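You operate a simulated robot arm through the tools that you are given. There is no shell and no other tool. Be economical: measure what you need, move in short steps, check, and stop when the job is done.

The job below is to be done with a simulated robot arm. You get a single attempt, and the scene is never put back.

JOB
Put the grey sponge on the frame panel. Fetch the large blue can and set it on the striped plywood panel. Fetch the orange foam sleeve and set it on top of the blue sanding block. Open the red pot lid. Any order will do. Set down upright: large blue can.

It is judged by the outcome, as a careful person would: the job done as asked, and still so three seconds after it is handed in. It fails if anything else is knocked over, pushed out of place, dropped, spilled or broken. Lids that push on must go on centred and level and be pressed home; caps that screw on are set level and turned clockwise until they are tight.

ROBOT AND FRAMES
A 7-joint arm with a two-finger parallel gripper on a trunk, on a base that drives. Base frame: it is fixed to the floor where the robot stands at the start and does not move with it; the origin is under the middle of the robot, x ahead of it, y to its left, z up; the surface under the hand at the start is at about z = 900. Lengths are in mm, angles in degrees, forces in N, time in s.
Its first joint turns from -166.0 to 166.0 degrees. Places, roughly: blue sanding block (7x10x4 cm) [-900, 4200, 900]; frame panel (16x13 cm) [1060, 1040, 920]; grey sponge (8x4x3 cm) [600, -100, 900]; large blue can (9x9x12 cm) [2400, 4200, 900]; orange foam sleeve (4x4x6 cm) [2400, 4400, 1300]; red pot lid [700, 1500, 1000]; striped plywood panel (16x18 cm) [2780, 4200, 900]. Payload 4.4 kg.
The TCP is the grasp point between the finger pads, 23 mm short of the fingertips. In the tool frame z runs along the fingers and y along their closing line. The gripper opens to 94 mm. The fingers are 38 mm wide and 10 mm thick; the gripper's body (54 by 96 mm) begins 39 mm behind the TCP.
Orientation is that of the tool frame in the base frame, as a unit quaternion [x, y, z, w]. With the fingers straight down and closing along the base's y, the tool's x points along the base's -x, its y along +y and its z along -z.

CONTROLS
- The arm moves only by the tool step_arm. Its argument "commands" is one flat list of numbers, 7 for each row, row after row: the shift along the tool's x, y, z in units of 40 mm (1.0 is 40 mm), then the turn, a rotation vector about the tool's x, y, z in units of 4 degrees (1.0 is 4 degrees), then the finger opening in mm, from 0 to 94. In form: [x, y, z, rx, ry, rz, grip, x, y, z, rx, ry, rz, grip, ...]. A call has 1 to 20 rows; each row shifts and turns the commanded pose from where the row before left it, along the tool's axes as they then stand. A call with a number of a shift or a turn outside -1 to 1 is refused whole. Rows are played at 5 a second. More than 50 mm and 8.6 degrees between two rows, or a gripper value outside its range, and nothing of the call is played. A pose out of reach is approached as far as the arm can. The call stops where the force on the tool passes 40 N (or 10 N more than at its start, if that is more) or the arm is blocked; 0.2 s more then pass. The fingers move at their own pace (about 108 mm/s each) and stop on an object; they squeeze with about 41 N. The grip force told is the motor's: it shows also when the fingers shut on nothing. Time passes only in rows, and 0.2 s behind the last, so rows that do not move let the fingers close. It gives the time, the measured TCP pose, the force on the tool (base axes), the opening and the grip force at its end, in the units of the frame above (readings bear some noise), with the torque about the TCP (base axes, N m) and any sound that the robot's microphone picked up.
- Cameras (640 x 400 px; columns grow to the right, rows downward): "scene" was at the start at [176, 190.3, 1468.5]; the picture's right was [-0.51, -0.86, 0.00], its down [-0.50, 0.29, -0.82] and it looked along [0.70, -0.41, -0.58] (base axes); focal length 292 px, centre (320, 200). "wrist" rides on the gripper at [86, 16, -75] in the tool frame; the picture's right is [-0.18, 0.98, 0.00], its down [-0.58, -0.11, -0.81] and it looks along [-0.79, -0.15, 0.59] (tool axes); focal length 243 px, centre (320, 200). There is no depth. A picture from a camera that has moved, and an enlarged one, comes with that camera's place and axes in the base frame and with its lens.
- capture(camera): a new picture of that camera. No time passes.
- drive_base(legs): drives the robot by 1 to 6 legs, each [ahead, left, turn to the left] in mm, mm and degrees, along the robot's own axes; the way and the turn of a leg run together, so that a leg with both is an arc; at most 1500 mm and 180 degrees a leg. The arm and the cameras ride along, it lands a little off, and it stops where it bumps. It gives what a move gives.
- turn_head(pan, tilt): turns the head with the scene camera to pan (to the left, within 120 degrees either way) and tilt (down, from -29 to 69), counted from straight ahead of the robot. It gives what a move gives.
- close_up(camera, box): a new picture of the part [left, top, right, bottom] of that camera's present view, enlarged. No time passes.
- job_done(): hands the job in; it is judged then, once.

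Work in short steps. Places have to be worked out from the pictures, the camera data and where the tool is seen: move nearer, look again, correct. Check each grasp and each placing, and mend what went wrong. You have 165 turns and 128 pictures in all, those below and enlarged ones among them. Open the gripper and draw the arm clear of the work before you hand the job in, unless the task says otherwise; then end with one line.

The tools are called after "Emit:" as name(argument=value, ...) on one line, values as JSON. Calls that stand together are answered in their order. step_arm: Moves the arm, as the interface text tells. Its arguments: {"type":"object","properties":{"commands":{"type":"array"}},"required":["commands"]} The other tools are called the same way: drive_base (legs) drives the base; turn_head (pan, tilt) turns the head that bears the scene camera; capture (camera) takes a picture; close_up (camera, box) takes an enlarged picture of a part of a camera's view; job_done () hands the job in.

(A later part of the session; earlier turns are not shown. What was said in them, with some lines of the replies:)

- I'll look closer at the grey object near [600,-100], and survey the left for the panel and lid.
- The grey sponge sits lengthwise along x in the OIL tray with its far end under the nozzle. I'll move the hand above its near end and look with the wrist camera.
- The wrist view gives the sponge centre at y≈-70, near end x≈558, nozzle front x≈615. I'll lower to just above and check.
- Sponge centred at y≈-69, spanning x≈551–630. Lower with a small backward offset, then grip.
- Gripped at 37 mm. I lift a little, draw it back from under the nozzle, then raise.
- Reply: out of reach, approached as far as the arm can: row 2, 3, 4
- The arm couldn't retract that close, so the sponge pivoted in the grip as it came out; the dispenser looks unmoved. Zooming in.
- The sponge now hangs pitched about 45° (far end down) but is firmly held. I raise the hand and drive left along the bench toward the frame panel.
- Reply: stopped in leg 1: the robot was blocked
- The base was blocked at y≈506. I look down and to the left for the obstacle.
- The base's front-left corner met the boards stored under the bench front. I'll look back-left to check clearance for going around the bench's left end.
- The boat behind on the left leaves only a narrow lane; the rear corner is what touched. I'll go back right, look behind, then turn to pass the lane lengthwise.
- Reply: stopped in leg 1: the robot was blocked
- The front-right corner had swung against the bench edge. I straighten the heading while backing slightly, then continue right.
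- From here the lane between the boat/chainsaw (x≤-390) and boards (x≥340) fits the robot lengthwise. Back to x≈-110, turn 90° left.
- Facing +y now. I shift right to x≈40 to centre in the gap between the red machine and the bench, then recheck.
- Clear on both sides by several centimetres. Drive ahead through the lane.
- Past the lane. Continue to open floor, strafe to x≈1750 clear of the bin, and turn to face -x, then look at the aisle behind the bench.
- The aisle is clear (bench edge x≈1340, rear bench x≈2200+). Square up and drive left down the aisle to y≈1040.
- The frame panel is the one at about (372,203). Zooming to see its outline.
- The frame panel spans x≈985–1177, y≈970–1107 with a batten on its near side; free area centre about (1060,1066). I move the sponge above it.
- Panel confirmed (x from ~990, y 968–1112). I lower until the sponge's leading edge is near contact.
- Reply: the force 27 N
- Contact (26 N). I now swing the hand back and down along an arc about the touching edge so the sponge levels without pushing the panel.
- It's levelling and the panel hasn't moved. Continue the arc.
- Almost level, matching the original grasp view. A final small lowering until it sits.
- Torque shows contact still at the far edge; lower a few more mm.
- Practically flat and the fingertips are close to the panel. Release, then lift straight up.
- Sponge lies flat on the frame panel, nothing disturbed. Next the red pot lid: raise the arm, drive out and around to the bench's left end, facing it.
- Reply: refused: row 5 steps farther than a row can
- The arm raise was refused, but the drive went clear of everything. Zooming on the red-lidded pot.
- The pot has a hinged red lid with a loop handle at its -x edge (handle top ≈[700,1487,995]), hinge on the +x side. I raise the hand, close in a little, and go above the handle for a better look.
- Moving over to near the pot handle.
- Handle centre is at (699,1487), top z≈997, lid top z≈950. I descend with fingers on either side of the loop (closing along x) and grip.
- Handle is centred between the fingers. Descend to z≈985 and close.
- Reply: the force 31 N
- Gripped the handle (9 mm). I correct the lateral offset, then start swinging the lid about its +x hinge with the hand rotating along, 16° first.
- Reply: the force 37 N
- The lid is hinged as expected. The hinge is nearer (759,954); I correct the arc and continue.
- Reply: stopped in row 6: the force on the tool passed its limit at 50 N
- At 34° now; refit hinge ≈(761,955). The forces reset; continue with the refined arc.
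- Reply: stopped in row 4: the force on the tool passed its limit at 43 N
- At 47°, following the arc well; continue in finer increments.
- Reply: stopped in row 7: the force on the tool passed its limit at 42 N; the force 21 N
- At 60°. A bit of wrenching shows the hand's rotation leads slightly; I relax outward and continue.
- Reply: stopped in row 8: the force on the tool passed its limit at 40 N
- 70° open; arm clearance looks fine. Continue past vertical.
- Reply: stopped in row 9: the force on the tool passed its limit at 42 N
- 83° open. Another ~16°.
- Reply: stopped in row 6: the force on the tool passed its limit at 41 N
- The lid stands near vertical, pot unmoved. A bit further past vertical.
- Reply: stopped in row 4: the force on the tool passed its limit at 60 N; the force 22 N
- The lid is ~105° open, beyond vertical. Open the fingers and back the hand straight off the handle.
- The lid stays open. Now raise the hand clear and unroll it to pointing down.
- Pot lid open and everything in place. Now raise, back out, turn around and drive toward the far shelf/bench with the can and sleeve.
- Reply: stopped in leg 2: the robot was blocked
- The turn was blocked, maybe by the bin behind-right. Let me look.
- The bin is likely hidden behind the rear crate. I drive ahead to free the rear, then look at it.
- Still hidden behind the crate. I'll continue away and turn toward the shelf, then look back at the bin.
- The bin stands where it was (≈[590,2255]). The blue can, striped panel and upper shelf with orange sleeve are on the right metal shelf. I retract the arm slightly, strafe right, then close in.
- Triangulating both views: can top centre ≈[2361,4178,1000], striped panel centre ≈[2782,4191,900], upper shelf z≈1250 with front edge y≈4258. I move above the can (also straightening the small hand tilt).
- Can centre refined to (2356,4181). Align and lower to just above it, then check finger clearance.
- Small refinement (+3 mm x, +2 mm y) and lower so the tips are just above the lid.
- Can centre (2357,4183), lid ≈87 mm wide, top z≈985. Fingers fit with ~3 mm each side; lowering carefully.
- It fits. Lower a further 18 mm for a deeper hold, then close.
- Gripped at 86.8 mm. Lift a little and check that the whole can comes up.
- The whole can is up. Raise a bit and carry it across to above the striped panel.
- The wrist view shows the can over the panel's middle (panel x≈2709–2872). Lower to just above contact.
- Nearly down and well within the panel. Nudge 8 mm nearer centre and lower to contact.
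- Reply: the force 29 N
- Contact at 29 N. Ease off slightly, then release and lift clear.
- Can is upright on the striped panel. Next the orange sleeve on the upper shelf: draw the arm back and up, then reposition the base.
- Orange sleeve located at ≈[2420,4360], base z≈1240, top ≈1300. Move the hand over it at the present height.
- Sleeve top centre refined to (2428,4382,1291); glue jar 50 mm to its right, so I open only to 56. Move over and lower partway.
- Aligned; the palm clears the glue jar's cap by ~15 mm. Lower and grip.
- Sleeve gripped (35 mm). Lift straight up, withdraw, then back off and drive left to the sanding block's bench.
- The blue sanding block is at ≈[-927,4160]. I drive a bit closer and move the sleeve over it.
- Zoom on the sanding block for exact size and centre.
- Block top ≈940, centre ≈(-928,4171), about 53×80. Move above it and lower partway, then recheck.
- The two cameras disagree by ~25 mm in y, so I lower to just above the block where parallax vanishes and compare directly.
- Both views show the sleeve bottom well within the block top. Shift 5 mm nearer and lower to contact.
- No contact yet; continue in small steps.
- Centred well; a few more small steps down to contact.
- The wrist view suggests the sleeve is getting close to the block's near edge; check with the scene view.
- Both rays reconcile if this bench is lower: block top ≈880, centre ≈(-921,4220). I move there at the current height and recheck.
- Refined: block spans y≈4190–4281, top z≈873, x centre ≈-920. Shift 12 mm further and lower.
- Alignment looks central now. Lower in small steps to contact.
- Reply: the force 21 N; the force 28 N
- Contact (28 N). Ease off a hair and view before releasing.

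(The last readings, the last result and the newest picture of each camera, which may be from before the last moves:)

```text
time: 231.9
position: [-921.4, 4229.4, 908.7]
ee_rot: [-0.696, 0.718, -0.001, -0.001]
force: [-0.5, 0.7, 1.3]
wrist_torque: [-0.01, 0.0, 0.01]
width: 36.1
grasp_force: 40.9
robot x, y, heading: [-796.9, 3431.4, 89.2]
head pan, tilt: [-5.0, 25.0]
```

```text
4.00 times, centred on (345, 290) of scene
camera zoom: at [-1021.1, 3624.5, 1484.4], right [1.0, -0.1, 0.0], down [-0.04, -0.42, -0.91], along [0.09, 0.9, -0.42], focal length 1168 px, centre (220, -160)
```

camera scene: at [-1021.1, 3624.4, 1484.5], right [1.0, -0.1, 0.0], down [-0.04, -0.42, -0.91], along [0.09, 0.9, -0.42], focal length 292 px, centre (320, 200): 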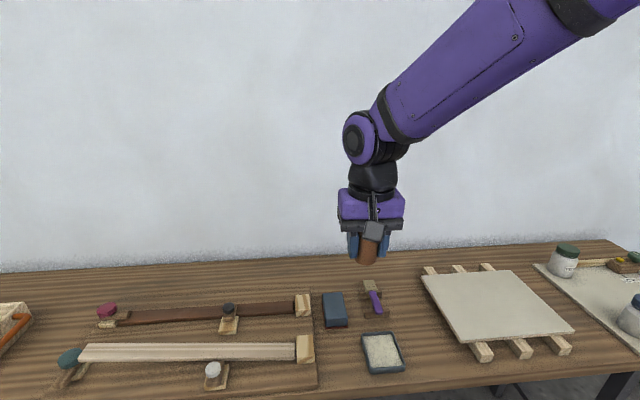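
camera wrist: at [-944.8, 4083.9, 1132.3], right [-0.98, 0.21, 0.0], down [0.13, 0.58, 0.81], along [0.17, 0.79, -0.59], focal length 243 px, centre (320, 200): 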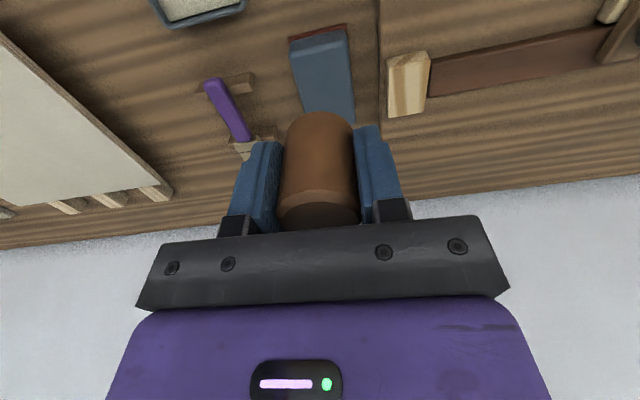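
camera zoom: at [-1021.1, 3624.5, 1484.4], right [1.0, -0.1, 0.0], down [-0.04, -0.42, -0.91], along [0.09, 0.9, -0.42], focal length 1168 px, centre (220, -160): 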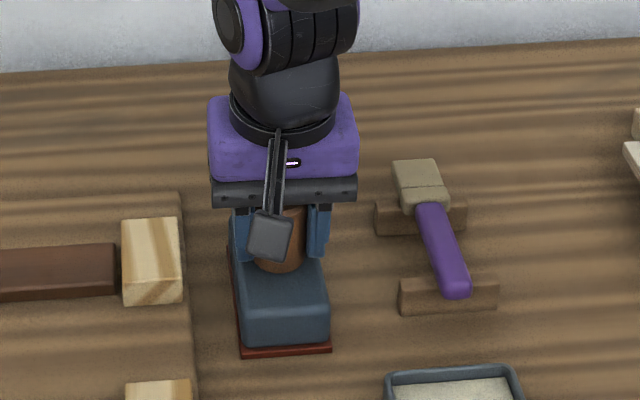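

The sleeve stands on the block's top, centred. Release and lift straight up.

Emit:
step_arm(commands=[0, 0, 0, 0, 0, 0, 60, 0, 0, 0, 0, 0, 0, 60, 0, 0, -0.4, 0, 0, 0, 60, 0, 0, -0.8, 0, 0, 0, 60, 0, 0, -1, 0, 0, 0, 60, 0, 0, -1, 0, 0, 0, 60, 0.8, 0, -0.5, 0, 0, 0, 60, 1, 0, 0, 0, 0, 0, 60, 0, 0, 0, 0, 0, 0, 60])

Emit:
close_up(camera="scene", box=[290, 240, 400, 340])

Emit:
capture(camera="wrist")

```text
time: 233.9
position: [-923.3, 4160.4, 1056.3]
ee_rot: [-0.697, 0.718, 0.0, 0.0]
force: [0.4, 0.7, 0.2]
wrist_torque: [0.0, 0.0, -0.01]
width: 59.9
grasp_force: 0.1
robot x, y, heading: [-795.4, 3431.6, 89.3]
head pan, tilt: [-5.0, 25.0]
```

```text
4.00 times, centred on (345, 290) of scene
camera zoom: at [-1021.1, 3624.7, 1484.4], right [1.0, -0.1, 0.0], down [-0.04, -0.42, -0.91], along [0.09, 0.9, -0.42], focal length 1168 px, centre (220, -160)
```

zoom: 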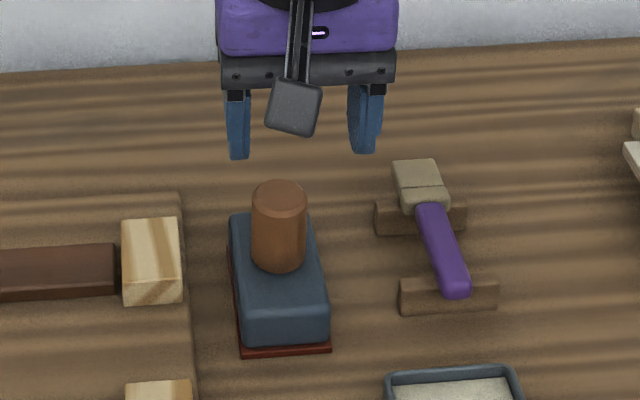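

```text
24 pictures are left
camera wrist: at [-939.7, 4073.3, 1131.4], right [-0.98, 0.21, 0.0], down [0.13, 0.58, 0.81], along [0.17, 0.79, -0.59], focal length 243 px, centre (320, 200)
```

wrist: 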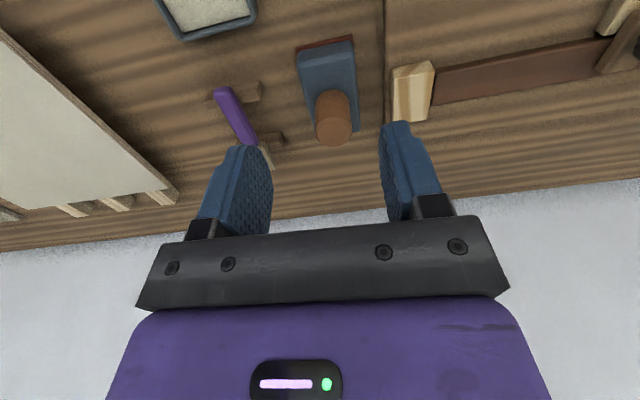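

The sleeve stands upright on the sanding block. I back the arm and base clear, then hand in.

Emit:
drive_base(legs=[[-200, 0, 0], [0, 0, -40]])

Emit:
turn_head(pan=-100, tilt=15)

Emit:
close_up(camera="scene", box=[220, 120, 420, 245])

```text
time: 237.4
position: [-430.7, 3869.9, 1057.1]
ee_rot: [-0.413, 0.911, 0.001, 0.0]
force: [0.5, -0.7, 0.1]
wrist_torque: [0.01, -0.02, 0.0]
width: 60.0
grasp_force: 0.0
robot x, y, heading: [-797.2, 3227.2, 49.9]
head pan, tilt: [-5.0, 25.0]
```

```text
time: 239.1
position: [-430.8, 3869.8, 1057.2]
ee_rot: [-0.413, 0.911, 0.002, 0.0]
force: [-0.5, 1.1, 1.4]
wrist_torque: [0.0, -0.02, -0.02]
width: 60.0
grasp_force: 0.1
robot x, y, heading: [-801.2, 3226.0, 50.0]
head pan, tilt: [-100.0, 15.0]
```

```text
3.20 times, centred on (320, 182) of scene
camera zoom: at [-853.3, 3383.3, 1500.7], right [-0.77, -0.64, 0.0], down [-0.17, 0.2, -0.97], along [0.62, -0.74, -0.26], focal length 934 px, centre (320, 256)
```

zoom: 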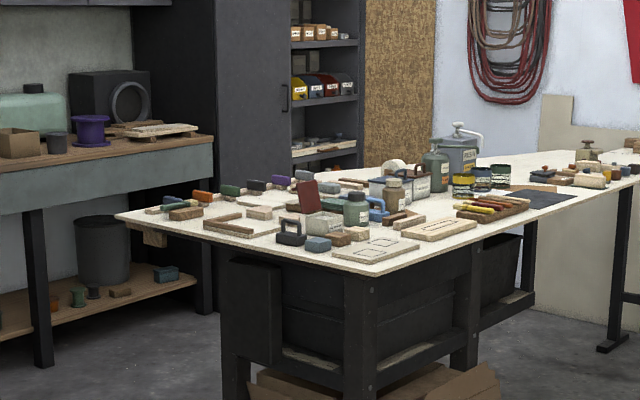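

The red lid is still open and everything is in order; handing in.

Emit:
job_done()

```text
The job is handed in.
```

All four parts are done and the job is handed in: the sponge lies flat on the frame panel, the blue can stands upright on the striped panel, the orange sleeve stands on the sanding block, and the red pot lid is open. The base bumped something three times while driving, most likely the boat, the bench edge and the bin; the bin stayed upright and close to its earlier spot, and I saw nothing knocked over or moved.
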